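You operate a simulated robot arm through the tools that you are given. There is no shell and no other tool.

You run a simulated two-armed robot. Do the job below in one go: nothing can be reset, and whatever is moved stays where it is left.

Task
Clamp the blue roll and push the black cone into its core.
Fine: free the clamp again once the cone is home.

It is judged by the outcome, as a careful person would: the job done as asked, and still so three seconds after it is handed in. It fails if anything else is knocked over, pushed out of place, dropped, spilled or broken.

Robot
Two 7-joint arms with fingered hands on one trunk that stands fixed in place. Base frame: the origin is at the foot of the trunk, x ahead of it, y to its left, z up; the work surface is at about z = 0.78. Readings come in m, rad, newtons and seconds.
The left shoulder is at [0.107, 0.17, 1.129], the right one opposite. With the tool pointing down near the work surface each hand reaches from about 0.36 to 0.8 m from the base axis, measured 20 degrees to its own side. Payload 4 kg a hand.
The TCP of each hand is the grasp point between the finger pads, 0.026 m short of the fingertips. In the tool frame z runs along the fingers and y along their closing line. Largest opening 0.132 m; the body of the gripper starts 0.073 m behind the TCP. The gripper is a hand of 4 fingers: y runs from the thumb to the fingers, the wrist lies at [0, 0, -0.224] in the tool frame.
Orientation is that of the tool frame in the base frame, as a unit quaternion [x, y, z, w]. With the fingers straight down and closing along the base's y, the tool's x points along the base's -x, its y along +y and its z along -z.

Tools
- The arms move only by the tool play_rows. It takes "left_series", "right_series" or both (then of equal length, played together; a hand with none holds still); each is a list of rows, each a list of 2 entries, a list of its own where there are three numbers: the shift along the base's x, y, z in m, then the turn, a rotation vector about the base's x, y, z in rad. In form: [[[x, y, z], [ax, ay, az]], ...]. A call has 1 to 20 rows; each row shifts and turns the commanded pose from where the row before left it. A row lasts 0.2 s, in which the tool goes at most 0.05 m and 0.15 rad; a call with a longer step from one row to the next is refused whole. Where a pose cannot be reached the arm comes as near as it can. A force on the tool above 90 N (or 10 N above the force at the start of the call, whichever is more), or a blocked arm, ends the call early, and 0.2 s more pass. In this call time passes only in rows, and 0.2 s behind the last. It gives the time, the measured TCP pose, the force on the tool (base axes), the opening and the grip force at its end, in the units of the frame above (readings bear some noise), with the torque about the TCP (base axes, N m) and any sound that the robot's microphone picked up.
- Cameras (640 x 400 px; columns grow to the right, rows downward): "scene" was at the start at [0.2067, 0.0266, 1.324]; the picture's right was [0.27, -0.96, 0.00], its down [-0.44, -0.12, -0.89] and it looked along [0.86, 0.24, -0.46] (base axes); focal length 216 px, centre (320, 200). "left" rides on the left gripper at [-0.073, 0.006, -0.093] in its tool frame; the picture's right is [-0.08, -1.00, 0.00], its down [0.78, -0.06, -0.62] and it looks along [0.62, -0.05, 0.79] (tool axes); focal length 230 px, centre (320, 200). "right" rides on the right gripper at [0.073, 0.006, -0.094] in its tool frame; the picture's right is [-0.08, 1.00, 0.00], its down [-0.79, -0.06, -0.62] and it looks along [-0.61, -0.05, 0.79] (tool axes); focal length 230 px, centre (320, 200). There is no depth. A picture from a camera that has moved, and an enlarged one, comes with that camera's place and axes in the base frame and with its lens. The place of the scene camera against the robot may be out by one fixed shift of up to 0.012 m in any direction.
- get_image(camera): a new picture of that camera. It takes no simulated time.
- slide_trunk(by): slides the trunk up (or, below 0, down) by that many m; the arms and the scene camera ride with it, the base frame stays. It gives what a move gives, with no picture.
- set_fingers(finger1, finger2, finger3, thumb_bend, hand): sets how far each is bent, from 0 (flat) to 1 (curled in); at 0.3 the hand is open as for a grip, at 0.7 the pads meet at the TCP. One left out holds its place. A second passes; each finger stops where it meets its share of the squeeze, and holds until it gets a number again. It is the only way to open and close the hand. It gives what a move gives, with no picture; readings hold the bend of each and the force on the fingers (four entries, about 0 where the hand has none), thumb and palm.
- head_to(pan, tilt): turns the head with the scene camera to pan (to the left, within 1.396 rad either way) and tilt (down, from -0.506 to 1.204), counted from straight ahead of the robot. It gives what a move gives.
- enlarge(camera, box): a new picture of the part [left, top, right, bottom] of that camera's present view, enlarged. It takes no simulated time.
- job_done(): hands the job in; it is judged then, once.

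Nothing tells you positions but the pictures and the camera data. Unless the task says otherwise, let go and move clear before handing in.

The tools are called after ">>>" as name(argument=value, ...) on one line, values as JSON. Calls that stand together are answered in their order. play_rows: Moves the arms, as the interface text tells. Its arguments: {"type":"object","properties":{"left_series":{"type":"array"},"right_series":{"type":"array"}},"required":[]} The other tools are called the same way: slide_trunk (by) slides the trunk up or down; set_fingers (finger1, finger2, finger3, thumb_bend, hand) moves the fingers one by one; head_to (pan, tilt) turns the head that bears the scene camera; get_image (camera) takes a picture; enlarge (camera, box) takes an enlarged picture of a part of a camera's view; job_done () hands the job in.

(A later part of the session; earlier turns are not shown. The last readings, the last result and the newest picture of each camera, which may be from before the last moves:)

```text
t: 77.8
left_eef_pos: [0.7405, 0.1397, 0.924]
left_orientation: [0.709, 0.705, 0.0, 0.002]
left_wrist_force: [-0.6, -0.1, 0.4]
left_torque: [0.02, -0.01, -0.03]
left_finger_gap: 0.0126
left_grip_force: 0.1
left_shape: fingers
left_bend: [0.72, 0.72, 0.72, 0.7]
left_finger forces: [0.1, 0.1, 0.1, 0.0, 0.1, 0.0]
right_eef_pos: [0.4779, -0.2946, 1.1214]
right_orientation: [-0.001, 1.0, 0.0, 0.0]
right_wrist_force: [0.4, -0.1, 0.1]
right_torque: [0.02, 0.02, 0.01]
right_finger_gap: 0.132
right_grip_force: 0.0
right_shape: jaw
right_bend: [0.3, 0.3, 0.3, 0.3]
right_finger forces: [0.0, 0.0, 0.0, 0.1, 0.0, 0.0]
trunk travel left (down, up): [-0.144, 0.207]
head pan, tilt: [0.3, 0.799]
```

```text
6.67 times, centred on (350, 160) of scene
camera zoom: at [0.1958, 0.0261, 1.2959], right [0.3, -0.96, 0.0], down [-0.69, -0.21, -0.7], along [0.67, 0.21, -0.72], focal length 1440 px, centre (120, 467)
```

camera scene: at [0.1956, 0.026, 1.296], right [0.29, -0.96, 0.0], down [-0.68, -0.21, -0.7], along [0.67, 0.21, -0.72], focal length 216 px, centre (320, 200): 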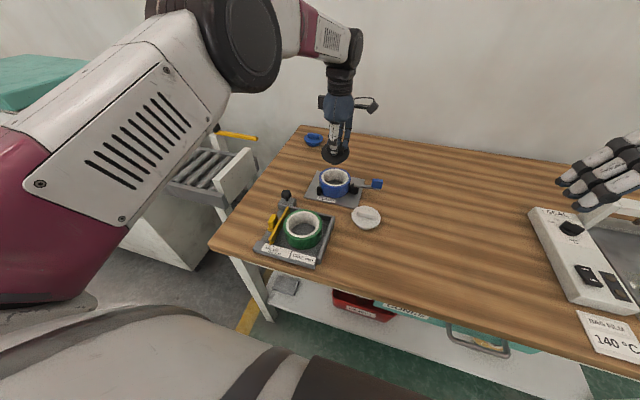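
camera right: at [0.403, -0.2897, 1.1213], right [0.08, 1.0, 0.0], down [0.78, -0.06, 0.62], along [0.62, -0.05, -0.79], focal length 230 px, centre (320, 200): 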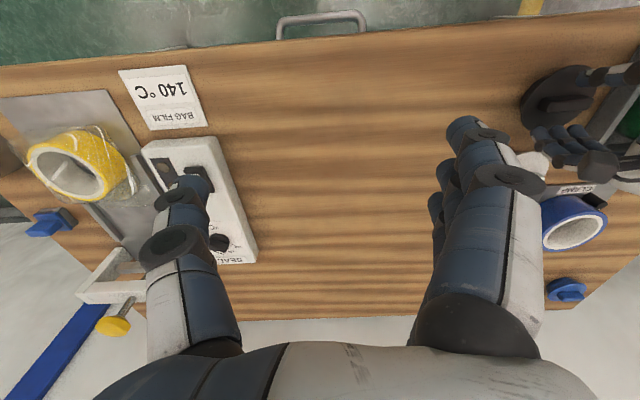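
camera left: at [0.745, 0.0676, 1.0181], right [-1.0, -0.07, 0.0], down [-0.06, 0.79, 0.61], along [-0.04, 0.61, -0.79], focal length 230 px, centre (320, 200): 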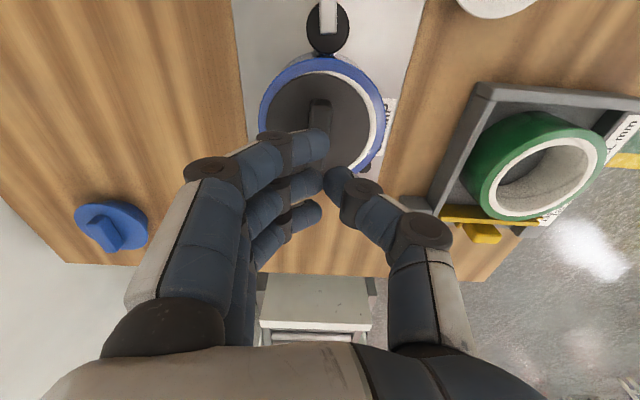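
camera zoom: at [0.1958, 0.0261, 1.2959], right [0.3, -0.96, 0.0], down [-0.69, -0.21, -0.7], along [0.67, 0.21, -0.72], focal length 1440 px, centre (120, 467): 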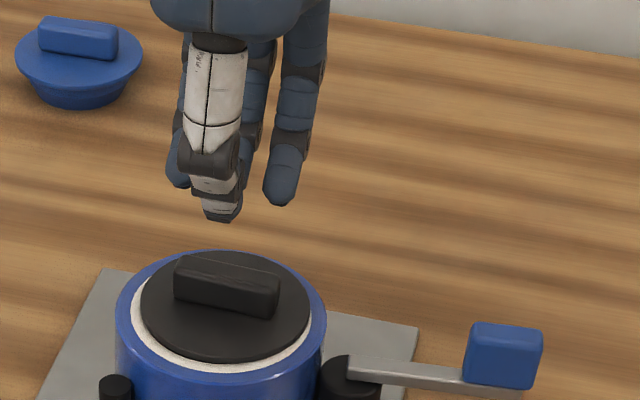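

>>> set_fingers(hand="left", finger1=0.76, finger2=0.76, finger3=0.76, thumb_bend=0.76)

>>> play_rows(left_series=[[[0.001, 0, -0.015], [0, 0, 0]], [[0, 0, -0.01], [0, 0, 0]], [[0, 0, 0], [0, 0, 0]]])

>>> enlarge(camera="left", box=[230, 40, 410, 220])

>>> enlarge(camera="scene", box=[310, 130, 390, 190])

```text
t: 78.8
left_eef_pos: [0.7397, 0.1386, 0.9251]
left_orientation: [0.709, 0.705, -0.001, 0.003]
left_wrist_force: [-0.5, 0.5, -0.1]
left_torque: [0.01, 0.0, -0.01]
left_finger_gap: 0.0091
left_grip_force: 0.1
left_shape: fingers
left_bend: [0.76, 0.74, 0.76, 0.72]
left_finger forces: [0.0, 0.1, 0.0, 0.1, 0.0, 0.0]
right_eef_pos: [0.4773, -0.2961, 1.1219]
right_orientation: [0.0, 1.0, 0.0, 0.0]
right_wrist_force: [-0.3, 0.5, 0.0]
right_torque: [0.0, -0.03, -0.01]
right_finger_gap: 0.1319
right_grip_force: 0.0
right_shape: jaw
right_bend: [0.3, 0.3, 0.3, 0.3]
right_finger forces: [0.0, 0.0, 0.0, 0.0, 0.0, 0.1]
trunk travel left (down, up): [-0.144, 0.207]
head pan, tilt: [0.3, 0.799]
```

```text
t: 79.6
left_eef_pos: [0.7401, 0.1393, 0.8993]
left_orientation: [0.71, 0.705, -0.001, 0.002]
left_wrist_force: [0.9, -1.1, -0.6]
left_torque: [-0.03, -0.02, -0.01]
left_finger_gap: 0.009
left_grip_force: 0.0
left_shape: fingers
left_bend: [0.76, 0.74, 0.76, 0.72]
left_finger forces: [0.0, 0.0, 0.1, 0.0, 0.0, 0.0]
right_eef_pos: [0.4766, -0.2949, 1.1222]
right_orientation: [-0.001, 1.0, 0.0, 0.0]
right_wrist_force: [-0.6, -0.2, -0.7]
right_torque: [0.01, 0.0, -0.02]
right_finger_gap: 0.1319
right_grip_force: 0.0
right_shape: jaw
right_bend: [0.3, 0.3, 0.3, 0.3]
right_finger forces: [0.0, 0.1, 0.0, 0.0, 0.0, 0.0]
trunk travel left (down, up): [-0.144, 0.207]
head pan, tilt: [0.3, 0.799]
```

```text
2.22 times, centred on (320, 130) of left
camera zoom: at [0.7447, 0.068, 0.9932], right [-1.0, -0.07, 0.0], down [-0.06, 0.79, 0.61], along [-0.04, 0.61, -0.79], focal length 511 px, centre (320, 356)
```

zoom: 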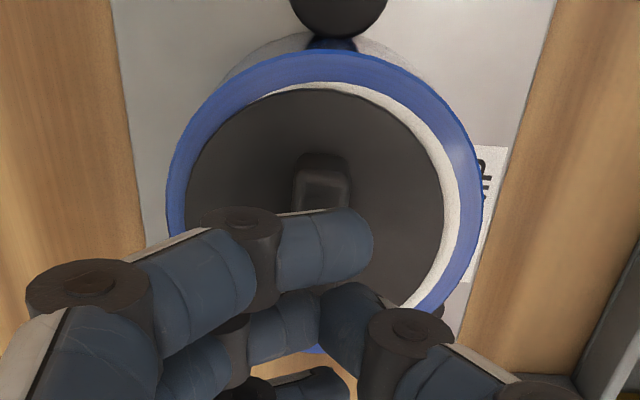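

```text
6.67 times, centred on (350, 160) of scene
camera zoom: at [0.1955, 0.026, 1.296], right [0.3, -0.96, 0.0], down [-0.68, -0.21, -0.7], along [0.67, 0.21, -0.72], focal length 1440 px, centre (120, 467)
```

zoom: 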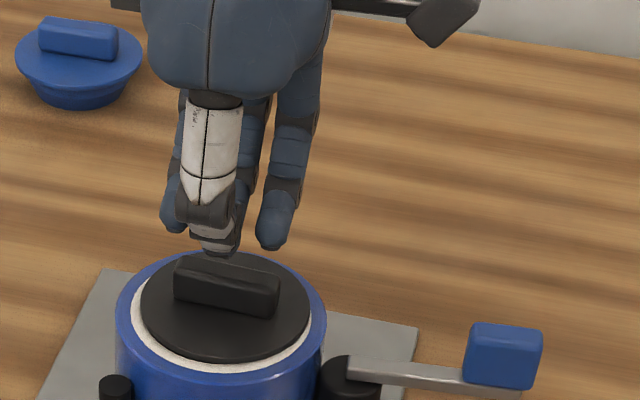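

The fingertips are over the handle. I'll press down in small steps.

>>> play_rows(left_series=[[[0, 0, -0.006], [0, 0, 0]], [[0, 0, -0.004], [0, 0, 0]], [[0, 0, 0], [0, 0, 0]]])

>>> play_rows(left_series=[[[0, 0, -0.003], [0, 0, 0]], [[0, 0, 0], [0, 0, 0]]])

>>> enlarge(camera="scene", box=[310, 130, 390, 190])

```text
t: 80.4
left_eef_pos: [0.7396, 0.1396, 0.8892]
left_orientation: [0.709, 0.706, 0.0, 0.003]
left_wrist_force: [0.0, 0.1, 0.4]
left_torque: [0.01, 0.02, 0.0]
left_finger_gap: 0.0091
left_grip_force: 0.1
left_shape: fingers
left_bend: [0.76, 0.74, 0.76, 0.72]
left_finger forces: [0.0, 0.0, 0.1, 0.1, 0.1, 0.0]
right_eef_pos: [0.4772, -0.2954, 1.1225]
right_orientation: [-0.001, 1.0, 0.0, 0.0]
right_wrist_force: [-0.3, -0.6, -0.1]
right_torque: [-0.01, -0.02, 0.01]
right_finger_gap: 0.132
right_grip_force: 0.1
right_shape: jaw
right_bend: [0.3, 0.3, 0.3, 0.3]
right_finger forces: [0.0, 0.0, 0.1, 0.1, 0.1, 0.0]
trunk travel left (down, up): [-0.144, 0.207]
head pan, tilt: [0.3, 0.799]
```

```text
t: 81.0
left_eef_pos: [0.738, 0.141, 0.8864]
left_orientation: [0.71, 0.705, -0.001, 0.003]
left_wrist_force: [0.3, 0.2, 0.3]
left_torque: [0.0, 0.0, -0.01]
left_finger_gap: 0.0091
left_grip_force: 0.0
left_shape: fingers
left_bend: [0.76, 0.74, 0.76, 0.72]
left_finger forces: [0.0, 0.1, 0.0, 0.0, 0.0, 0.1]
right_eef_pos: [0.4763, -0.2954, 1.1226]
right_orientation: [0.0, 1.0, 0.0, -0.001]
right_wrist_force: [-0.3, 0.1, -0.5]
right_torque: [0.02, 0.03, 0.0]
right_finger_gap: 0.1319
right_grip_force: 0.1
right_shape: jaw
right_bend: [0.3, 0.3, 0.3, 0.3]
right_finger forces: [0.0, 0.0, 0.0, 0.0, 0.0, 0.0]
trunk travel left (down, up): [-0.144, 0.207]
head pan, tilt: [0.3, 0.799]
```

```text
6.67 times, centred on (350, 160) of scene
camera zoom: at [0.1955, 0.0261, 1.296], right [0.3, -0.96, 0.0], down [-0.68, -0.21, -0.7], along [0.67, 0.21, -0.72], focal length 1440 px, centre (120, 467)
```

zoom: 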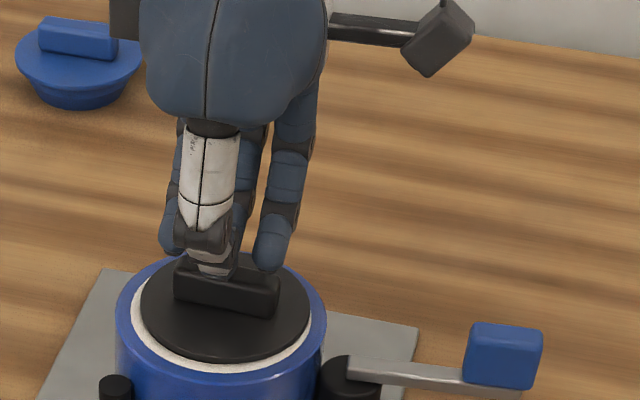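

>>> play_rows(left_series=[[[0, 0, -0.003], [0, 0, 0]], [[0, 0, -0.002], [0, 0, 0]], [[0, 0, 0], [0, 0, 0]]])

>>> play_rows(left_series=[[[0, 0, -0.003], [0, 0, 0]], [[0, 0, 0], [0, 0, 0]]])

>>> enlarge(camera="scene", box=[310, 130, 390, 190])

```text
t: 81.8
left_eef_pos: [0.7399, 0.1402, 0.8806]
left_orientation: [0.709, 0.705, 0.001, 0.002]
left_wrist_force: [-1.1, -1.2, 2.1]
left_torque: [0.02, 0.04, -0.02]
left_finger_gap: 0.0093
left_grip_force: 0.0
left_shape: fingers
left_bend: [0.76, 0.74, 0.76, 0.73]
left_finger forces: [0.0, 0.0, 0.1, 0.1, 0.0, 0.0]
right_eef_pos: [0.4765, -0.294, 1.1207]
right_orientation: [-0.001, 1.0, 0.001, 0.0]
right_wrist_force: [-0.4, 0.3, 0.6]
right_torque: [0.02, 0.01, -0.01]
right_finger_gap: 0.1318
right_grip_force: 0.0
right_shape: jaw
right_bend: [0.3, 0.3, 0.3, 0.3]
right_finger forces: [0.1, 0.0, 0.0, 0.1, 0.0, 0.0]
trunk travel left (down, up): [-0.144, 0.207]
head pan, tilt: [0.3, 0.799]
```

```text
t: 82.4
left_eef_pos: [0.7399, 0.1403, 0.8798]
left_orientation: [0.709, 0.705, 0.002, 0.004]
left_wrist_force: [-1.7, -1.5, 12.2]
left_torque: [-0.03, 0.07, 0.03]
left_finger_gap: 0.0084
left_grip_force: 7.8
left_shape: fingers
left_bend: [0.76, 0.75, 0.76, 0.74]
left_finger forces: [0.0, 0.0, 0.1, 0.0, 16.6, 0.1]
right_eef_pos: [0.4757, -0.2959, 1.1208]
right_orientation: [-0.001, 1.0, 0.001, 0.002]
right_wrist_force: [-0.4, 0.3, 0.1]
right_torque: [0.0, -0.03, -0.04]
right_finger_gap: 0.1318
right_grip_force: 0.1
right_shape: jaw
right_bend: [0.3, 0.3, 0.3, 0.3]
right_finger forces: [0.1, 0.0, 0.0, 0.1, 0.1, 0.0]
trunk travel left (down, up): [-0.144, 0.207]
head pan, tilt: [0.3, 0.799]
```

```text
6.67 times, centred on (350, 160) of scene
camera zoom: at [0.194, 0.0257, 1.2965], right [0.3, -0.96, 0.0], down [-0.68, -0.21, -0.7], along [0.67, 0.21, -0.72], focal length 1440 px, centre (120, 467)
```

zoom: 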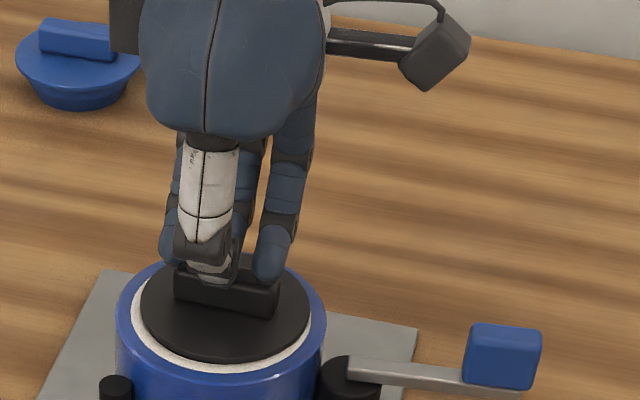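

Contact with the handle top. I'll press harder.

>>> play_rows(left_series=[[[0.001, 0, -0.003], [0, 0, 0]], [[0, 0, -0.002], [0, 0, 0]], [[0, 0, 0], [0, 0, 0]]])

>>> enlarge(camera="scene", box=[310, 130, 390, 190])

>>> play_rows(left_series=[[[0, 0, -0.003], [0, 0, 0]], [[0, 0, 0], [0, 0, 0]]])

>>> enlarge(camera="scene", box=[310, 130, 390, 190])

```text
t: 83.2
left_eef_pos: [0.7387, 0.141, 0.8793]
left_orientation: [0.709, 0.705, 0.005, 0.005]
left_wrist_force: [-7.8, 2.8, 36.2]
left_torque: [0.07, 0.26, -0.03]
left_finger_gap: 0.0085
left_grip_force: 17.9
left_shape: fingers
left_bend: [0.76, 0.76, 0.76, 0.76]
left_finger forces: [0.1, 0.0, 0.1, 0.0, 36.3, 0.0]
right_eef_pos: [0.4724, -0.2955, 1.1239]
right_orientation: [-0.001, 1.0, 0.001, 0.002]
right_wrist_force: [0.2, 0.1, -0.2]
right_torque: [-0.02, 0.01, 0.0]
right_finger_gap: 0.1321
right_grip_force: 0.1
right_shape: jaw
right_bend: [0.3, 0.3, 0.3, 0.3]
right_finger forces: [0.0, 0.0, 0.0, 0.1, 0.1, 0.0]
trunk travel left (down, up): [-0.144, 0.207]
head pan, tilt: [0.3, 0.799]
```

```text
6.67 times, centred on (350, 160) of scene
camera zoom: at [0.1906, 0.0256, 1.2973], right [0.3, -0.96, 0.0], down [-0.68, -0.21, -0.7], along [0.67, 0.21, -0.71], focal length 1440 px, centre (120, 467)
```

zoom: 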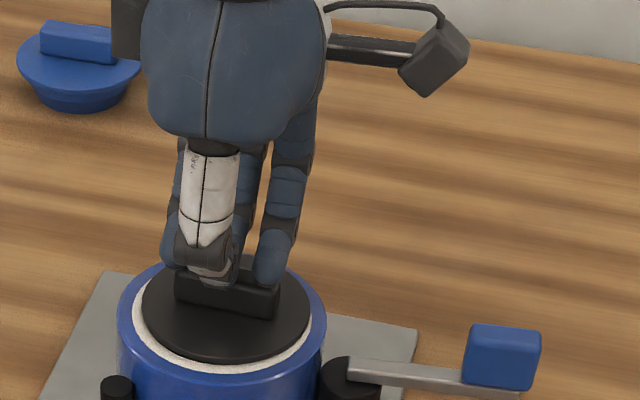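

```text
t: 83.8
left_eef_pos: [0.7378, 0.1408, 0.8786]
left_orientation: [0.708, 0.706, 0.006, 0.007]
left_wrist_force: [-10.3, 8.5, 49.5]
left_torque: [0.2, 0.36, -0.03]
left_finger_gap: 0.0084
left_grip_force: 23.4
left_shape: fingers
left_bend: [0.76, 0.77, 0.76, 0.77]
left_finger forces: [0.0, 0.1, 0.2, 0.1, 46.7, 0.1]
right_eef_pos: [0.4714, -0.2936, 1.1255]
right_orientation: [-0.002, 1.0, 0.001, 0.003]
right_wrist_force: [-0.2, -0.2, 0.1]
right_torque: [0.0, 0.05, 0.0]
right_finger_gap: 0.1319
right_grip_force: 0.1
right_shape: jaw
right_bend: [0.3, 0.3, 0.3, 0.3]
right_finger forces: [0.0, 0.0, 0.0, 0.0, 0.0, 0.0]
trunk travel left (down, up): [-0.144, 0.207]
head pan, tilt: [0.3, 0.799]
```

```text
6.67 times, centred on (350, 160) of scene
camera zoom: at [0.1891, 0.0259, 1.2975], right [0.3, -0.96, 0.0], down [-0.68, -0.21, -0.7], along [0.67, 0.21, -0.71], focal length 1440 px, centre (120, 467)
```

zoom: 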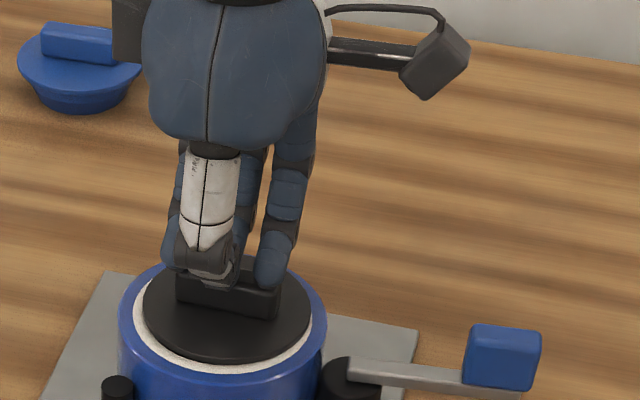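

The cone doesn't budge at about 50 N, so it is likely home. To verify directly, I'll lift the left hand clear and bring the right wrist camera around for a low side view of the flange.

>>> play_rows(left_series=[[[0, 0, 0.01], [0, 0, 0]], [[0, 0, 0.03], [0, 0, 0]], [[0, 0.01, 0.04], [0, 0, 0]], [[0, 0.02, 0.02], [0, 0, 0]], [[0, 0.03, 0.02], [0, 0, 0]], [[0, 0.03, 0], [0, 0, 0]], [[0, 0, 0], [0, 0, 0]], [[0, 0, 0], [0, 0, 0]], [[0, 0, 0], [0, 0, 0]], [[0, 0, 0], [0, 0, 0]], [[0, 0, 0], [0, 0, 0]], [[0, 0, 0], [0, 0, 0]], [[0, 0, 0], [0, 0, 0]]], right_series=[[[0.01, 0.03, 0], [0, 0, 0.15]], [[0.01, 0.03, 0], [0, 0, 0.15]], [[0.01, 0.03, 0], [0, 0, 0.15]], [[0.01, 0.03, 0], [0, 0, 0.15]], [[0.01, 0.03, 0], [0, 0, 0.15]], [[0.01, 0.03, 0], [0, 0, 0.15]], [[0.005, 0.015, -0.03], [0.107, -0.084, 0]], [[0.005, 0, -0.03], [0.107, -0.084, 0]], [[0, 0, -0.03], [0.107, -0.084, 0]], [[0, 0, -0.03], [0.107, -0.084, 0]], [[0, 0, -0.03], [0.107, -0.084, 0]], [[0, 0, -0.03], [0, 0, 0]], [[0, 0, 0], [0, 0, 0]]])

>>> get_image(camera="right")

>>> get_image(camera="scene")

```text
t: 86.6
left_eef_pos: [0.7389, 0.2298, 0.993]
left_orientation: [0.709, 0.706, 0.001, 0.002]
left_wrist_force: [0.4, 0.5, 1.1]
left_torque: [0.0, 0.0, 0.05]
left_finger_gap: 0.0086
left_grip_force: 0.0
left_shape: fingers
left_bend: [0.76, 0.75, 0.76, 0.73]
left_finger forces: [0.0, 0.1, 0.1, 0.1, 0.0, 0.0]
right_eef_pos: [0.5477, -0.1, 0.9453]
right_orientation: [-0.412, 0.848, 0.147, 0.299]
right_wrist_force: [0.3, 0.5, -0.2]
right_torque: [-0.03, -0.02, 0.01]
right_finger_gap: 0.132
right_grip_force: 0.0
right_shape: jaw
right_bend: [0.3, 0.3, 0.3, 0.3]
right_finger forces: [0.0, 0.0, 0.1, 0.1, 0.0, 0.0]
trunk travel left (down, up): [-0.144, 0.207]
head pan, tilt: [0.3, 0.799]
```

```text
taken
camera right: at [0.4732, -0.1873, 0.9716], right [-0.75, 0.66, 0.05], down [0.19, 0.13, 0.97], along [0.64, 0.73, -0.23], focal length 230 px, centre (320, 200)
```

right: 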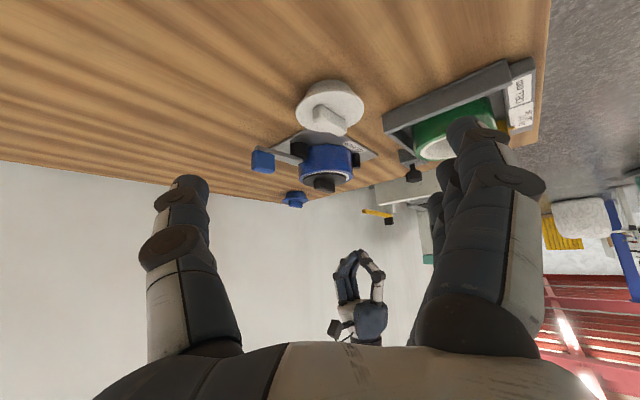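

```text
taken
camera scene: at [0.195, 0.0263, 1.2962], right [0.3, -0.96, 0.0], down [-0.68, -0.21, -0.7], along [0.67, 0.21, -0.72], focal length 216 px, centre (320, 200)
```

scene: 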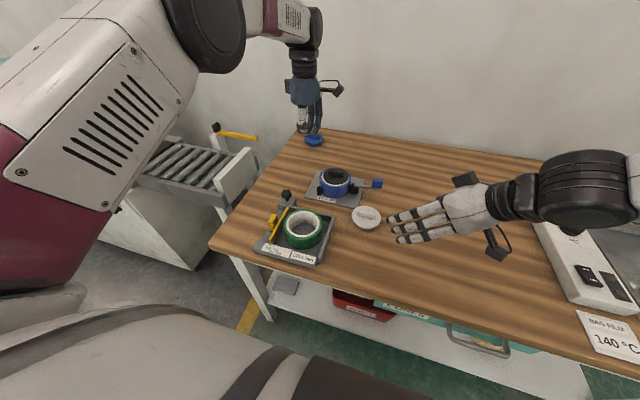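

>>> enlarge(camera="right", box=[285, 125, 375, 200])

>>> enlarge(camera="right", box=[300, 160, 360, 200])

```text
5.33 times, centred on (330, 162) of right
camera zoom: at [0.4732, -0.1873, 0.9716], right [-0.75, 0.66, 0.05], down [0.19, 0.13, 0.97], along [0.64, 0.73, -0.23], focal length 1227 px, centre (267, 400)
```

zoom: 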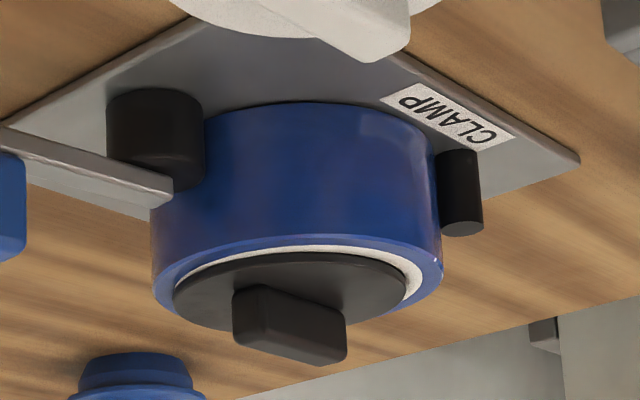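

```text
10.00 times, centred on (330, 180) of right
camera zoom: at [0.4732, -0.1873, 0.9716], right [-0.75, 0.66, 0.05], down [0.19, 0.13, 0.97], along [0.64, 0.73, -0.23], focal length 2301 px, centre (220, 400)
```

zoom: 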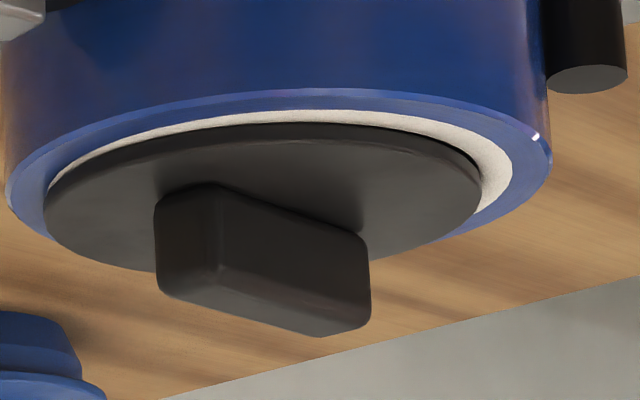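

From this low view the flange looks slightly cocked: its −x/+y side seems about 3 mm high and the cone is shifted toward +x. I'll straddle the handle and press with the thumb on the −x side of the flange.

>>> set_fingers(hand="left", finger1=0.55, finger2=0.55, finger3=0.55, thumb_bend=0.57)

>>> play_rows(left_series=[[[0.002, -0.03, 0], [0, 0, 0]], [[0, -0.03, -0.01], [0, 0, 0]], [[0, -0.029, -0.03], [0, 0, 0]], [[0, 0, -0.03], [0, 0, 0]], [[0, 0, -0.03], [0, 0, 0]], [[0, 0, 0], [0, 0, 0]], [[0, 0, 0], [0, 0, 0]]])

>>> enlarge(camera="left", box=[230, 20, 410, 220])

>>> enlarge(camera="right", box=[285, 125, 375, 200])

```text
t: 87.6
left_eef_pos: [0.7384, 0.2287, 0.9907]
left_orientation: [0.708, 0.706, 0.0, 0.003]
left_wrist_force: [-1.1, 1.1, -0.2]
left_torque: [-0.02, -0.01, 0.02]
left_finger_gap: 0.0521
left_grip_force: 0.1
left_shape: fingers
left_bend: [0.55, 0.55, 0.55, 0.56]
left_finger forces: [0.1, 0.0, 0.0, 0.0, 0.0, 0.0]
right_eef_pos: [0.5491, -0.0991, 0.9441]
right_orientation: [-0.41, 0.849, 0.146, 0.3]
right_wrist_force: [-0.2, -0.4, -0.5]
right_torque: [0.01, -0.03, 0.01]
right_finger_gap: 0.1319
right_grip_force: 0.2
right_shape: jaw
right_bend: [0.3, 0.3, 0.3, 0.3]
right_finger forces: [0.0, 0.1, 0.0, 0.1, 0.0, 0.0]
trunk travel left (down, up): [-0.144, 0.207]
head pan, tilt: [0.3, 0.799]
```

```text
t: 89.2
left_eef_pos: [0.7428, 0.1401, 0.8894]
left_orientation: [0.709, 0.705, 0.0, 0.002]
left_wrist_force: [0.5, -0.1, -0.4]
left_torque: [0.0, 0.01, 0.01]
left_finger_gap: 0.0523
left_grip_force: 0.0
left_shape: fingers
left_bend: [0.55, 0.55, 0.55, 0.56]
left_finger forces: [0.0, 0.0, 0.0, 0.0, 0.0, 0.0]
right_eef_pos: [0.5492, -0.1001, 0.944]
right_orientation: [-0.411, 0.849, 0.146, 0.298]
right_wrist_force: [-0.1, -0.4, -0.8]
right_torque: [-0.02, 0.03, -0.01]
right_finger_gap: 0.132
right_grip_force: 0.0
right_shape: jaw
right_bend: [0.3, 0.3, 0.3, 0.3]
right_finger forces: [0.0, 0.0, 0.1, 0.0, 0.1, 0.0]
trunk travel left (down, up): [-0.144, 0.207]
head pan, tilt: [0.3, 0.799]
```

```text
2.00 times, centred on (320, 120) of left
camera zoom: at [0.7482, 0.0682, 0.9829], right [-1.0, -0.07, 0.0], down [-0.06, 0.79, 0.61], along [-0.04, 0.61, -0.79], focal length 460 px, centre (320, 360)
```

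zoom: 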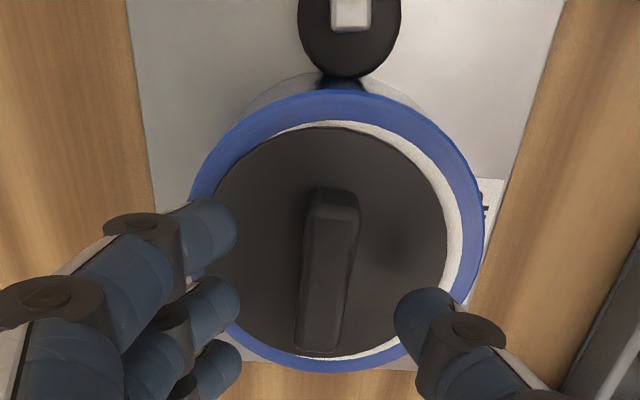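

```text
5.33 times, centred on (330, 162) of right
camera zoom: at [0.4739, -0.1875, 0.9714], right [-0.75, 0.66, 0.05], down [0.19, 0.14, 0.97], along [0.64, 0.73, -0.23], focal length 1227 px, centre (267, 400)
```

zoom: 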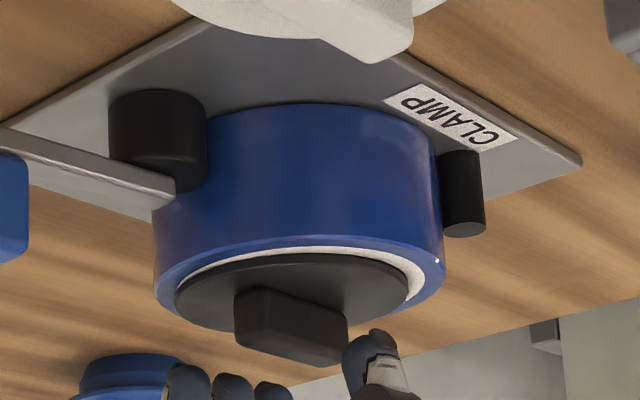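

>>> set_fingers(hand="left", finger1=0.6, finger2=0.6, finger3=0.6, thumb_bend=0.6)

>>> play_rows(left_series=[[[-0.001, 0, -0.008], [0, 0, 0]], [[0, 0, -0.004], [0, 0, 0]], [[0, 0, 0], [0, 0, 0]]])

>>> play_rows(left_series=[[[0, 0, -0.003], [0, 0, 0]], [[0, 0, 0], [0, 0, 0]]])

>>> enlarge(camera="right", box=[300, 160, 360, 200])

```text
t: 90.2
left_eef_pos: [0.7439, 0.1393, 0.8898]
left_orientation: [0.709, 0.705, 0.0, 0.003]
left_wrist_force: [-0.5, -0.7, 0.6]
left_torque: [-0.03, 0.04, -0.01]
left_finger_gap: 0.04
left_grip_force: 0.0
left_shape: fingers
left_bend: [0.6, 0.6, 0.6, 0.6]
left_finger forces: [0.0, 0.0, 0.1, 0.0, 0.0, 0.1]
right_eef_pos: [0.5488, -0.1007, 0.9441]
right_orientation: [-0.411, 0.848, 0.147, 0.299]
right_wrist_force: [-0.1, 0.1, 0.5]
right_torque: [-0.02, 0.0, -0.01]
right_finger_gap: 0.1319
right_grip_force: 0.0
right_shape: jaw
right_bend: [0.3, 0.3, 0.3, 0.3]
right_finger forces: [0.0, 0.1, 0.0, 0.0, 0.0, 0.0]
trunk travel left (down, up): [-0.144, 0.207]
head pan, tilt: [0.3, 0.799]
```

```text
t: 91.0
left_eef_pos: [0.7425, 0.1417, 0.878]
left_orientation: [0.709, 0.705, 0.0, 0.002]
left_wrist_force: [-0.2, -0.8, 0.1]
left_torque: [0.01, 0.03, 0.03]
left_finger_gap: 0.0404
left_grip_force: 0.0
left_shape: fingers
left_bend: [0.6, 0.6, 0.6, 0.6]
left_finger forces: [0.0, 0.0, 0.0, 0.1, 0.0, 0.0]
right_eef_pos: [0.5501, -0.1002, 0.9437]
right_orientation: [-0.411, 0.848, 0.146, 0.299]
right_wrist_force: [-0.5, 0.6, -0.6]
right_torque: [0.01, -0.02, -0.03]
right_finger_gap: 0.1318
right_grip_force: 0.1
right_shape: jaw
right_bend: [0.3, 0.3, 0.3, 0.3]
right_finger forces: [0.0, 0.0, 0.0, 0.0, 0.1, 0.0]
trunk travel left (down, up): [-0.144, 0.207]
head pan, tilt: [0.3, 0.799]
```

```text
t: 91.6
left_eef_pos: [0.7412, 0.1412, 0.8766]
left_orientation: [0.709, 0.705, 0.0, 0.002]
left_wrist_force: [-1.1, -0.2, 0.2]
left_torque: [0.0, 0.02, -0.01]
left_finger_gap: 0.04
left_grip_force: 0.0
left_shape: fingers
left_bend: [0.6, 0.6, 0.6, 0.6]
left_finger forces: [0.0, 0.0, 0.0, 0.1, 0.0, 0.1]
right_eef_pos: [0.5488, -0.1011, 0.9456]
right_orientation: [-0.411, 0.849, 0.146, 0.299]
right_wrist_force: [0.0, -0.6, -0.1]
right_torque: [-0.01, 0.0, 0.0]
right_finger_gap: 0.1319
right_grip_force: 0.1
right_shape: jaw
right_bend: [0.3, 0.3, 0.3, 0.3]
right_finger forces: [0.0, 0.0, 0.0, 0.0, 0.0, 0.0]
trunk travel left (down, up): [-0.144, 0.207]
head pan, tilt: [0.3, 0.799]
```

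```text
10.00 times, centred on (330, 180) of right
camera zoom: at [0.4737, -0.1875, 0.9716], right [-0.75, 0.66, 0.05], down [0.19, 0.14, 0.97], along [0.64, 0.73, -0.23], focal length 2301 px, centre (220, 400)
```

zoom: 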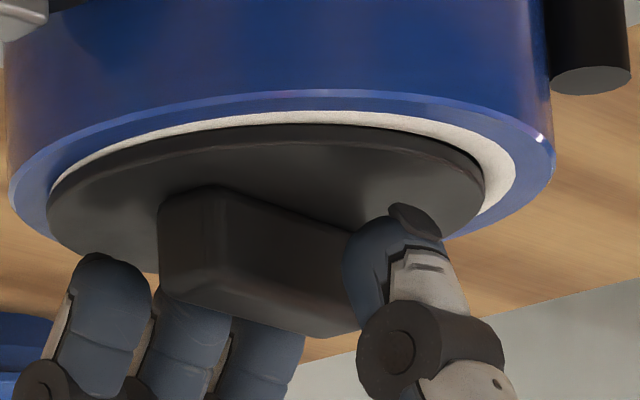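

The side view shows the thumb and fingers on either side of the handle, near the flange. I'll press on.

>>> play_rows(left_series=[[[0, 0, -0.004], [0, 0, 0]], [[0, 0, -0.002], [0, 0, 0]], [[0, 0, 0], [0, 0, 0]]])

>>> enlarge(camera="right", box=[300, 160, 360, 200])

>>> play_rows(left_series=[[[0, 0, -0.003], [0, 0, 0]], [[0, 0, 0], [0, 0, 0]]])

>>> enlarge(camera="right", box=[300, 160, 360, 200])

```text
t: 92.4
left_eef_pos: [0.7417, 0.1418, 0.8701]
left_orientation: [0.709, 0.705, 0.0, 0.003]
left_wrist_force: [-0.4, 0.3, 6.0]
left_torque: [0.03, 0.21, -0.02]
left_finger_gap: 0.0392
left_grip_force: 2.6
left_shape: fingers
left_bend: [0.6, 0.6, 0.6, 0.6]
left_finger forces: [0.0, 0.0, 0.0, 0.0, 5.9, 0.1]
right_eef_pos: [0.5479, -0.1003, 0.9461]
right_orientation: [-0.41, 0.849, 0.147, 0.3]
right_wrist_force: [0.4, 0.4, 0.1]
right_torque: [-0.01, -0.01, 0.01]
right_finger_gap: 0.1322
right_grip_force: 0.0
right_shape: jaw
right_bend: [0.3, 0.3, 0.3, 0.3]
right_finger forces: [0.0, 0.0, 0.0, 0.0, 0.0, 0.0]
trunk travel left (down, up): [-0.144, 0.207]
head pan, tilt: [0.3, 0.799]
```

```text
10.00 times, centred on (330, 180) of right
camera zoom: at [0.4733, -0.1875, 0.9721], right [-0.75, 0.66, 0.05], down [0.19, 0.14, 0.97], along [0.64, 0.73, -0.23], focal length 2301 px, centre (220, 400)
```

zoom: 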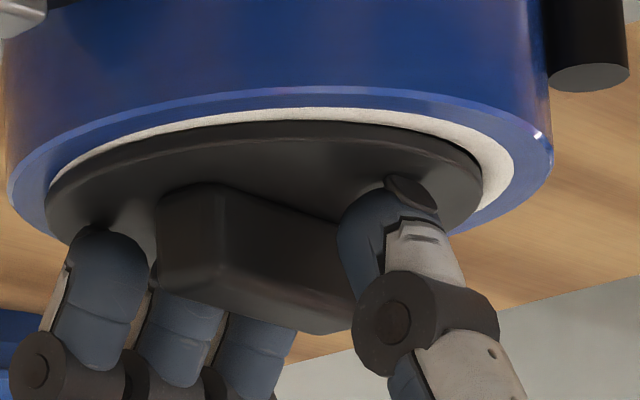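

```text
t: 93.0
left_eef_pos: [0.7401, 0.1412, 0.8697]
left_orientation: [0.709, 0.705, 0.003, 0.004]
left_wrist_force: [-1.2, 4.5, 19.4]
left_torque: [0.13, 0.55, -0.08]
left_finger_gap: 0.0398
left_grip_force: 9.4
left_shape: fingers
left_bend: [0.6, 0.6, 0.6, 0.61]
left_finger forces: [0.1, 0.1, 0.6, 0.0, 18.7, 0.0]
right_eef_pos: [0.5479, -0.0989, 0.946]
right_orientation: [-0.411, 0.848, 0.146, 0.3]
right_wrist_force: [0.0, -0.2, -0.5]
right_torque: [-0.02, 0.03, 0.0]
right_finger_gap: 0.1317
right_grip_force: 0.0
right_shape: jaw
right_bend: [0.3, 0.3, 0.3, 0.3]
right_finger forces: [0.0, 0.0, 0.1, 0.0, 0.1, 0.0]
trunk travel left (down, up): [-0.144, 0.207]
head pan, tilt: [0.3, 0.799]
```

```text
10.00 times, centred on (330, 180) of right
camera zoom: at [0.4721, -0.1876, 0.9731], right [-0.75, 0.66, 0.05], down [0.19, 0.14, 0.97], along [0.64, 0.73, -0.22], focal length 2301 px, centre (220, 400)
```

zoom: 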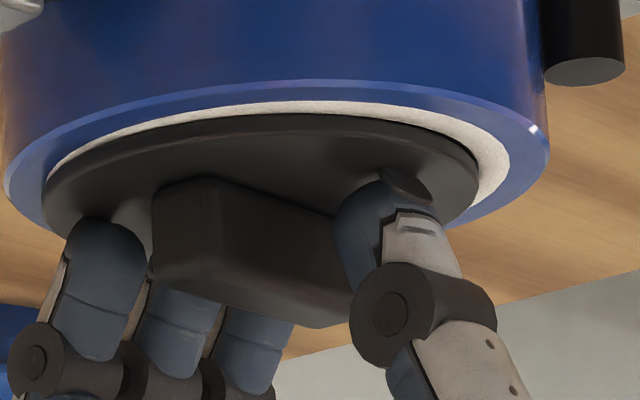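

>>> play_rows(left_series=[[[-0.001, 0, -0.004], [0, 0, 0]], [[0, 0, -0.003], [0, 0, 0]], [[0, 0, 0], [0, 0, 0]]])

>>> enlarge(camera="right", box=[300, 160, 360, 200])

>>> play_rows(left_series=[[[0, 0, -0.004], [0, 0, 0]], [[0, 0, 0], [0, 0, 0]]])

>>> enlarge(camera="right", box=[300, 160, 360, 200])

```text
t: 93.8
left_eef_pos: [0.7395, 0.142, 0.8689]
left_orientation: [0.708, 0.706, 0.005, 0.007]
left_wrist_force: [-1.7, 7.2, 50.1]
left_torque: [0.3, 0.78, -0.08]
left_finger_gap: 0.0391
left_grip_force: 25.8
left_shape: fingers
left_bend: [0.6, 0.6, 0.6, 0.63]
left_finger forces: [3.1, 3.9, 5.6, 0.0, 38.6, 0.0]
right_eef_pos: [0.5449, -0.1006, 0.9487]
right_orientation: [-0.411, 0.847, 0.146, 0.302]
right_wrist_force: [-0.2, -0.2, 0.3]
right_torque: [-0.04, -0.03, -0.01]
right_finger_gap: 0.1319
right_grip_force: 0.0
right_shape: jaw
right_bend: [0.3, 0.3, 0.3, 0.3]
right_finger forces: [0.1, 0.1, 0.0, 0.1, 0.1, 0.1]
trunk travel left (down, up): [-0.144, 0.207]
head pan, tilt: [0.3, 0.799]
```

```text
10.00 times, centred on (330, 180) of right
camera zoom: at [0.4697, -0.1877, 0.9749], right [-0.75, 0.66, 0.05], down [0.18, 0.14, 0.97], along [0.64, 0.73, -0.22], focal length 2301 px, centre (220, 400)
```

zoom: 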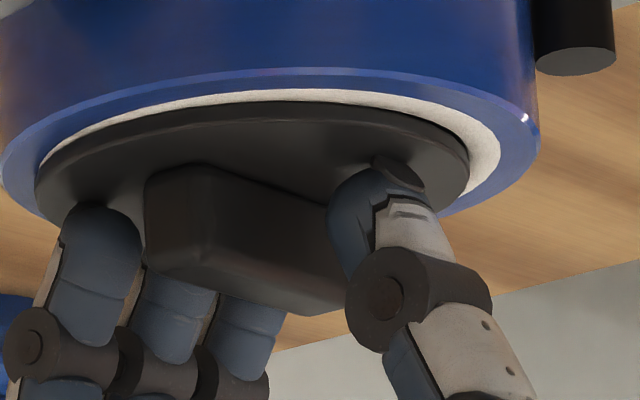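

```text
t: 94.4
left_eef_pos: [0.7391, 0.142, 0.8687]
left_orientation: [0.709, 0.705, 0.008, 0.009]
left_wrist_force: [-5.1, 10.9, 67.3]
left_torque: [0.47, 1.2, -0.02]
left_finger_gap: 0.0391
left_grip_force: 33.4
left_shape: fingers
left_bend: [0.6, 0.6, 0.6, 0.64]
left_finger forces: [3.8, 4.6, 6.3, 0.0, 52.6, 0.0]
right_eef_pos: [0.5434, -0.1007, 0.9486]
right_orientation: [-0.411, 0.848, 0.146, 0.302]
right_wrist_force: [-0.1, 1.2, -0.2]
right_torque: [0.04, 0.01, 0.01]
right_finger_gap: 0.1318
right_grip_force: 0.0
right_shape: jaw
right_bend: [0.3, 0.3, 0.3, 0.3]
right_finger forces: [0.1, 0.1, 0.1, 0.0, 0.0, 0.0]
trunk travel left (down, up): [-0.144, 0.207]
head pan, tilt: [0.3, 0.799]
```

```text
10.00 times, centred on (330, 180) of right
camera zoom: at [0.4683, -0.1877, 0.9756], right [-0.75, 0.66, 0.05], down [0.18, 0.14, 0.97], along [0.64, 0.73, -0.22], focal length 2301 px, centre (220, 400)
```

zoom: 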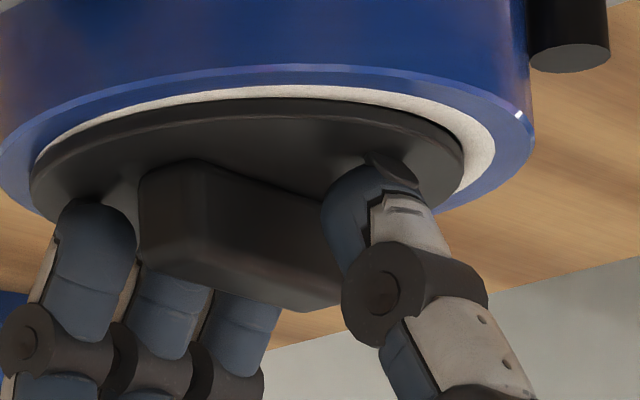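

At about 67 N the cone is completely rigid and the flange lies flat on the core, so it is seated in depth. It's just about 3 mm off-centre, so I'll ease off, grip the handle lightly and nudge it back toward −x.

>>> play_rows(left_series=[[[0, 0, 0.006], [0, 0, 0]], [[0.002, -0.002, 0.007], [0, 0, 0]], [[0.001, 0, 0.003], [0, 0, 0]], [[0, 0, 0], [0, 0, 0]]])

>>> set_fingers(hand="left", finger1=0.73, finger2=0.73, finger3=0.73, thumb_bend=0.73)

>>> enlarge(camera="right", box=[300, 160, 360, 200])

>>> enlarge(camera="left", box=[230, 20, 410, 220])

```text
t: 95.4
left_eef_pos: [0.7413, 0.1382, 0.87]
left_orientation: [0.709, 0.705, -0.001, 0.002]
left_wrist_force: [-0.9, 0.7, 9.7]
left_torque: [0.01, 0.26, 0.02]
left_finger_gap: 0.0385
left_grip_force: 4.6
left_shape: fingers
left_bend: [0.6, 0.61, 0.61, 0.61]
left_finger forces: [0.2, 0.5, 0.8, 0.1, 7.7, 0.1]
right_eef_pos: [0.5486, -0.0999, 0.9441]
right_orientation: [-0.41, 0.849, 0.147, 0.3]
right_wrist_force: [0.7, 0.6, 0.3]
right_torque: [-0.01, 0.02, -0.03]
right_finger_gap: 0.1317
right_grip_force: 0.1
right_shape: jaw
right_bend: [0.3, 0.3, 0.3, 0.3]
right_finger forces: [0.0, 0.0, 0.0, 0.0, 0.0, 0.0]
trunk travel left (down, up): [-0.144, 0.207]
head pan, tilt: [0.3, 0.799]
```

```text
t: 96.4
left_eef_pos: [0.7445, 0.1393, 0.8717]
left_orientation: [0.709, 0.705, 0.0, 0.001]
left_wrist_force: [-2.0, -0.5, -1.7]
left_torque: [-0.03, 0.07, -0.01]
left_finger_gap: 0.0221
left_grip_force: 12.8
left_shape: fingers
left_bend: [0.71, 0.71, 0.71, 0.68]
left_finger forces: [4.1, 3.8, 3.8, 0.0, 13.9, 0.1]
right_eef_pos: [0.5492, -0.1, 0.945]
right_orientation: [-0.411, 0.849, 0.146, 0.299]
right_wrist_force: [-0.8, 0.1, 0.7]
right_torque: [-0.01, 0.01, -0.01]
right_finger_gap: 0.132
right_grip_force: 0.1
right_shape: jaw
right_bend: [0.3, 0.3, 0.3, 0.3]
right_finger forces: [0.0, 0.0, 0.0, 0.1, 0.0, 0.1]
trunk travel left (down, up): [-0.144, 0.207]
head pan, tilt: [0.3, 0.799]
```

```text
10.00 times, centred on (330, 180) of right
camera zoom: at [0.4737, -0.1875, 0.9715], right [-0.75, 0.66, 0.05], down [0.19, 0.14, 0.97], along [0.64, 0.73, -0.23], focal length 2301 px, centre (220, 400)
```

zoom: 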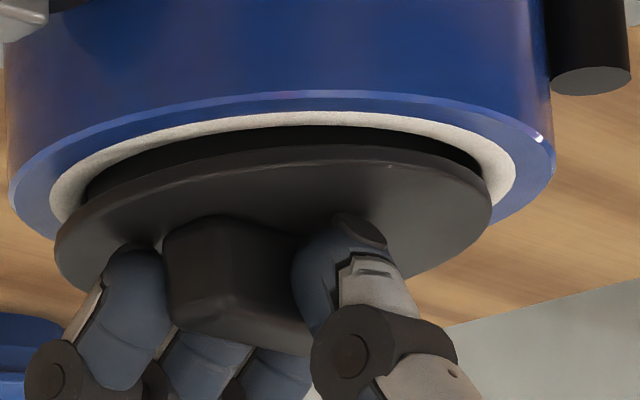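

```text
2.00 times, centred on (320, 120) of left
camera zoom: at [0.7488, 0.0666, 0.9658], right [-1.0, -0.07, 0.0], down [-0.06, 0.79, 0.61], along [-0.04, 0.61, -0.79], focal length 460 px, centre (320, 360)
```

zoom: 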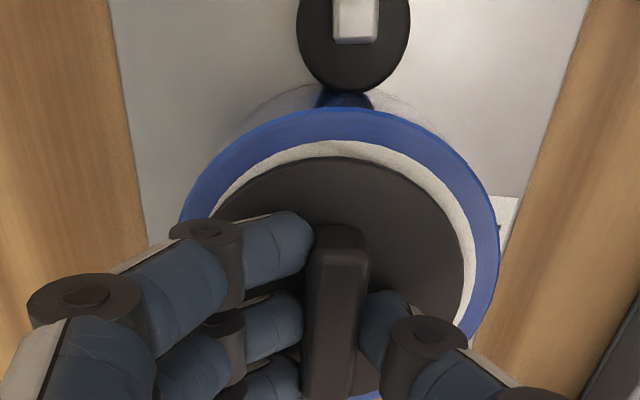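

Closing the fingers lifted the cone about 7 mm, and it now hangs centred in the core with the plug visible. This is a good chance to re-seat it centred, so I'll correct slightly in x and y and push it down while holding the handle.

>>> play_rows(left_series=[[[-0.0015, -0.002, -0.002], [0, 0, 0]], [[0, 0, -0.003], [0, 0, 0]], [[0, 0, 0], [0, 0, 0]]])

>>> enlarge(camera="right", box=[300, 160, 360, 200])

>>> enlarge(camera="left", box=[230, 20, 410, 220])

```text
t: 97.2
left_eef_pos: [0.742, 0.1365, 0.8683]
left_orientation: [0.709, 0.706, 0.001, 0.003]
left_wrist_force: [0.4, 0.1, 5.5]
left_torque: [0.0, 0.25, 0.01]
left_finger_gap: 0.0221
left_grip_force: 17.8
left_shape: fingers
left_bend: [0.71, 0.71, 0.71, 0.69]
left_finger forces: [4.5, 4.8, 5.0, 0.0, 20.9, 0.1]
right_eef_pos: [0.5487, -0.0995, 0.946]
right_orientation: [-0.411, 0.849, 0.146, 0.3]
right_wrist_force: [-0.1, -0.7, 0.0]
right_torque: [0.01, 0.03, 0.04]
right_finger_gap: 0.1319
right_grip_force: 0.0
right_shape: jaw
right_bend: [0.3, 0.3, 0.3, 0.3]
right_finger forces: [0.0, 0.0, 0.1, 0.1, 0.1, 0.0]
trunk travel left (down, up): [-0.144, 0.207]
head pan, tilt: [0.3, 0.799]
```

```text
10.00 times, centred on (330, 180) of right
camera zoom: at [0.4734, -0.1876, 0.972], right [-0.75, 0.66, 0.05], down [0.19, 0.14, 0.97], along [0.64, 0.73, -0.23], focal length 2301 px, centre (220, 400)
```

zoom: 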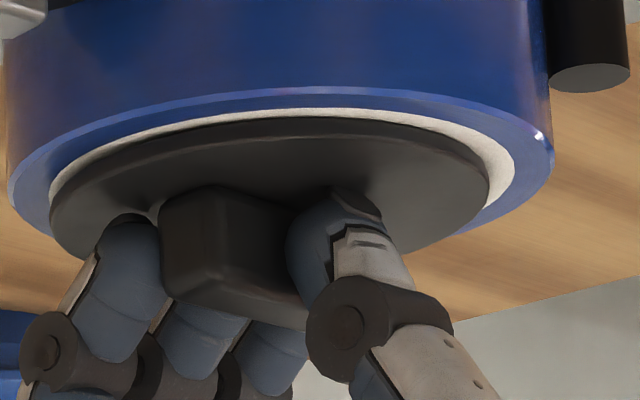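

```text
2.00 times, centred on (320, 120) of left
camera zoom: at [0.7469, 0.0645, 0.9617], right [-1.0, -0.07, -0.01], down [-0.06, 0.79, 0.61], along [-0.04, 0.61, -0.79], focal length 460 px, centre (320, 360)
```

zoom: 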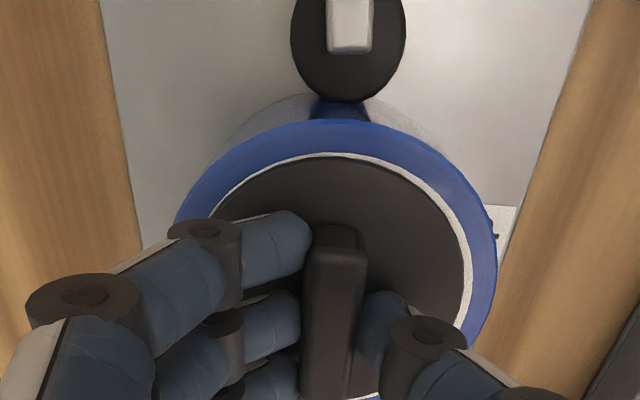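

The flange is flush again with a thin even white rim, just about 1.5 mm toward −y. I'll correct that and press firmly.

>>> play_rows(left_series=[[[0, 0.0018, 0], [0, 0, 0]], [[0, 0, -0.002], [0, 0, 0]], [[0, 0, -0.002], [0, 0, 0]], [[0, 0, 0], [0, 0, 0]]])

>>> enlarge(camera="right", box=[300, 160, 360, 200])

>>> enlarge(camera="left", box=[230, 20, 410, 220])

```text
t: 98.2
left_eef_pos: [0.7412, 0.1387, 0.8658]
left_orientation: [0.709, 0.705, 0.003, 0.004]
left_wrist_force: [-2.7, -0.6, 25.7]
left_torque: [0.0, 0.7, 0.01]
left_finger_gap: 0.0222
left_grip_force: 26.8
left_shape: fingers
left_bend: [0.71, 0.71, 0.71, 0.7]
left_finger forces: [5.4, 5.1, 4.6, 0.0, 38.3, 0.0]
right_eef_pos: [0.547, -0.0996, 0.947]
right_orientation: [-0.411, 0.848, 0.146, 0.301]
right_wrist_force: [0.2, 0.0, -1.3]
right_torque: [0.02, -0.02, 0.02]
right_finger_gap: 0.132
right_grip_force: 0.0
right_shape: jaw
right_bend: [0.3, 0.3, 0.3, 0.3]
right_finger forces: [0.0, 0.0, 0.0, 0.1, 0.0, 0.0]
trunk travel left (down, up): [-0.144, 0.207]
head pan, tilt: [0.3, 0.799]
```

```text
10.00 times, centred on (330, 180) of right
camera zoom: at [0.4716, -0.1879, 0.9734], right [-0.75, 0.66, 0.05], down [0.19, 0.14, 0.97], along [0.64, 0.73, -0.22], focal length 2301 px, centre (220, 400)
```

zoom: 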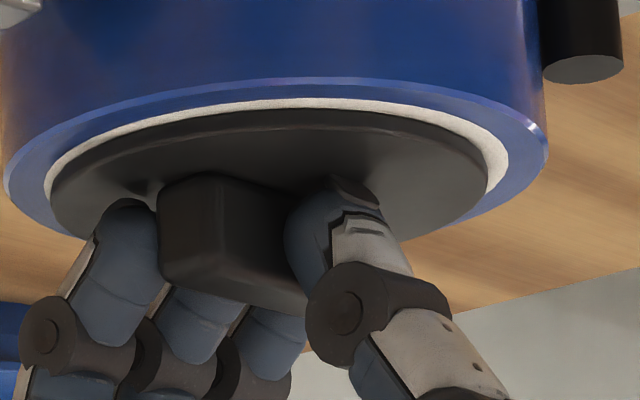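

```text
2.00 times, centred on (320, 120) of left
camera zoom: at [0.7468, 0.066, 0.9602], right [-1.0, -0.07, -0.01], down [-0.06, 0.79, 0.61], along [-0.04, 0.61, -0.79], focal length 460 px, centre (320, 360)
```

zoom: 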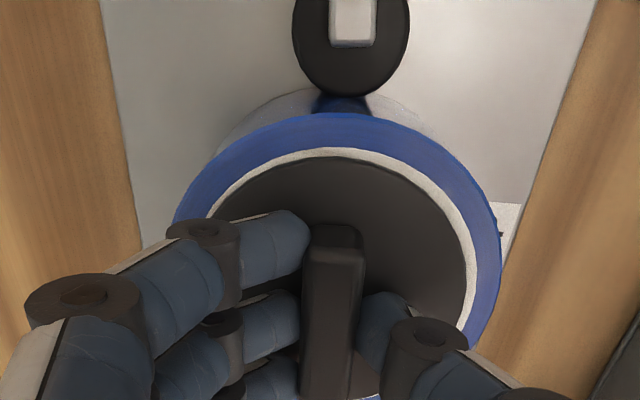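

Now the rim is even all around. I'll press harder to make sure it's fully home.

>>> play_rows(left_series=[[[0, 0, -0.004], [0, 0, 0]], [[0, 0, -0.003], [0, 0, 0]], [[0, 0, 0], [0, 0, 0]]])

>>> enlarge(camera="right", box=[300, 160, 360, 200])

>>> enlarge(camera="left", box=[230, 20, 410, 220])

```text
t: 99.0
left_eef_pos: [0.7413, 0.1383, 0.865]
left_orientation: [0.709, 0.706, 0.006, 0.007]
left_wrist_force: [-2.9, -0.3, 54.8]
left_torque: [0.04, 1.07, 0.08]
left_finger_gap: 0.0224
left_grip_force: 38.0
left_shape: fingers
left_bend: [0.71, 0.71, 0.71, 0.7]
left_finger forces: [6.9, 6.5, 6.4, 0.0, 56.1, 0.0]
right_eef_pos: [0.545, -0.1009, 0.9488]
right_orientation: [-0.411, 0.848, 0.147, 0.302]
right_wrist_force: [-0.2, 0.3, -0.5]
right_torque: [-0.05, 0.04, 0.02]
right_finger_gap: 0.1321
right_grip_force: 0.0
right_shape: jaw
right_bend: [0.3, 0.3, 0.3, 0.3]
right_finger forces: [0.1, 0.0, 0.0, 0.1, 0.1, 0.0]
trunk travel left (down, up): [-0.144, 0.207]
head pan, tilt: [0.3, 0.799]
```

```text
10.00 times, centred on (330, 180) of right
camera zoom: at [0.4694, -0.1883, 0.9749], right [-0.75, 0.66, 0.05], down [0.18, 0.13, 0.97], along [0.64, 0.73, -0.22], focal length 2301 px, centre (220, 400)
```

zoom: 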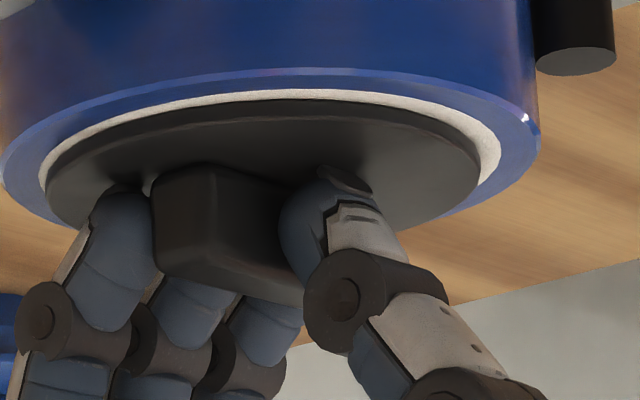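

```text
2.00 times, centred on (320, 120) of left
camera zoom: at [0.7446, 0.0661, 0.9593], right [-1.0, -0.07, -0.02], down [-0.07, 0.79, 0.61], along [-0.03, 0.61, -0.79], focal length 460 px, centre (320, 360)
```

zoom: 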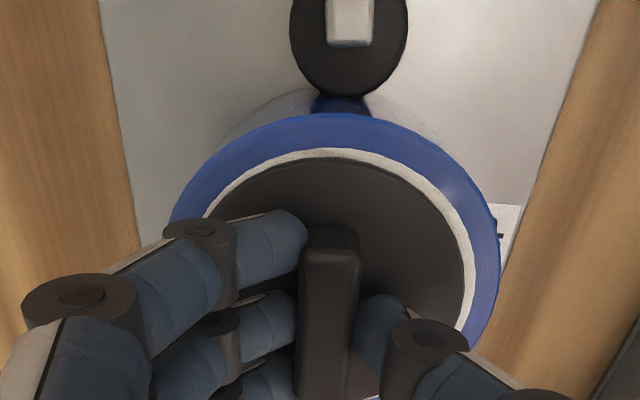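

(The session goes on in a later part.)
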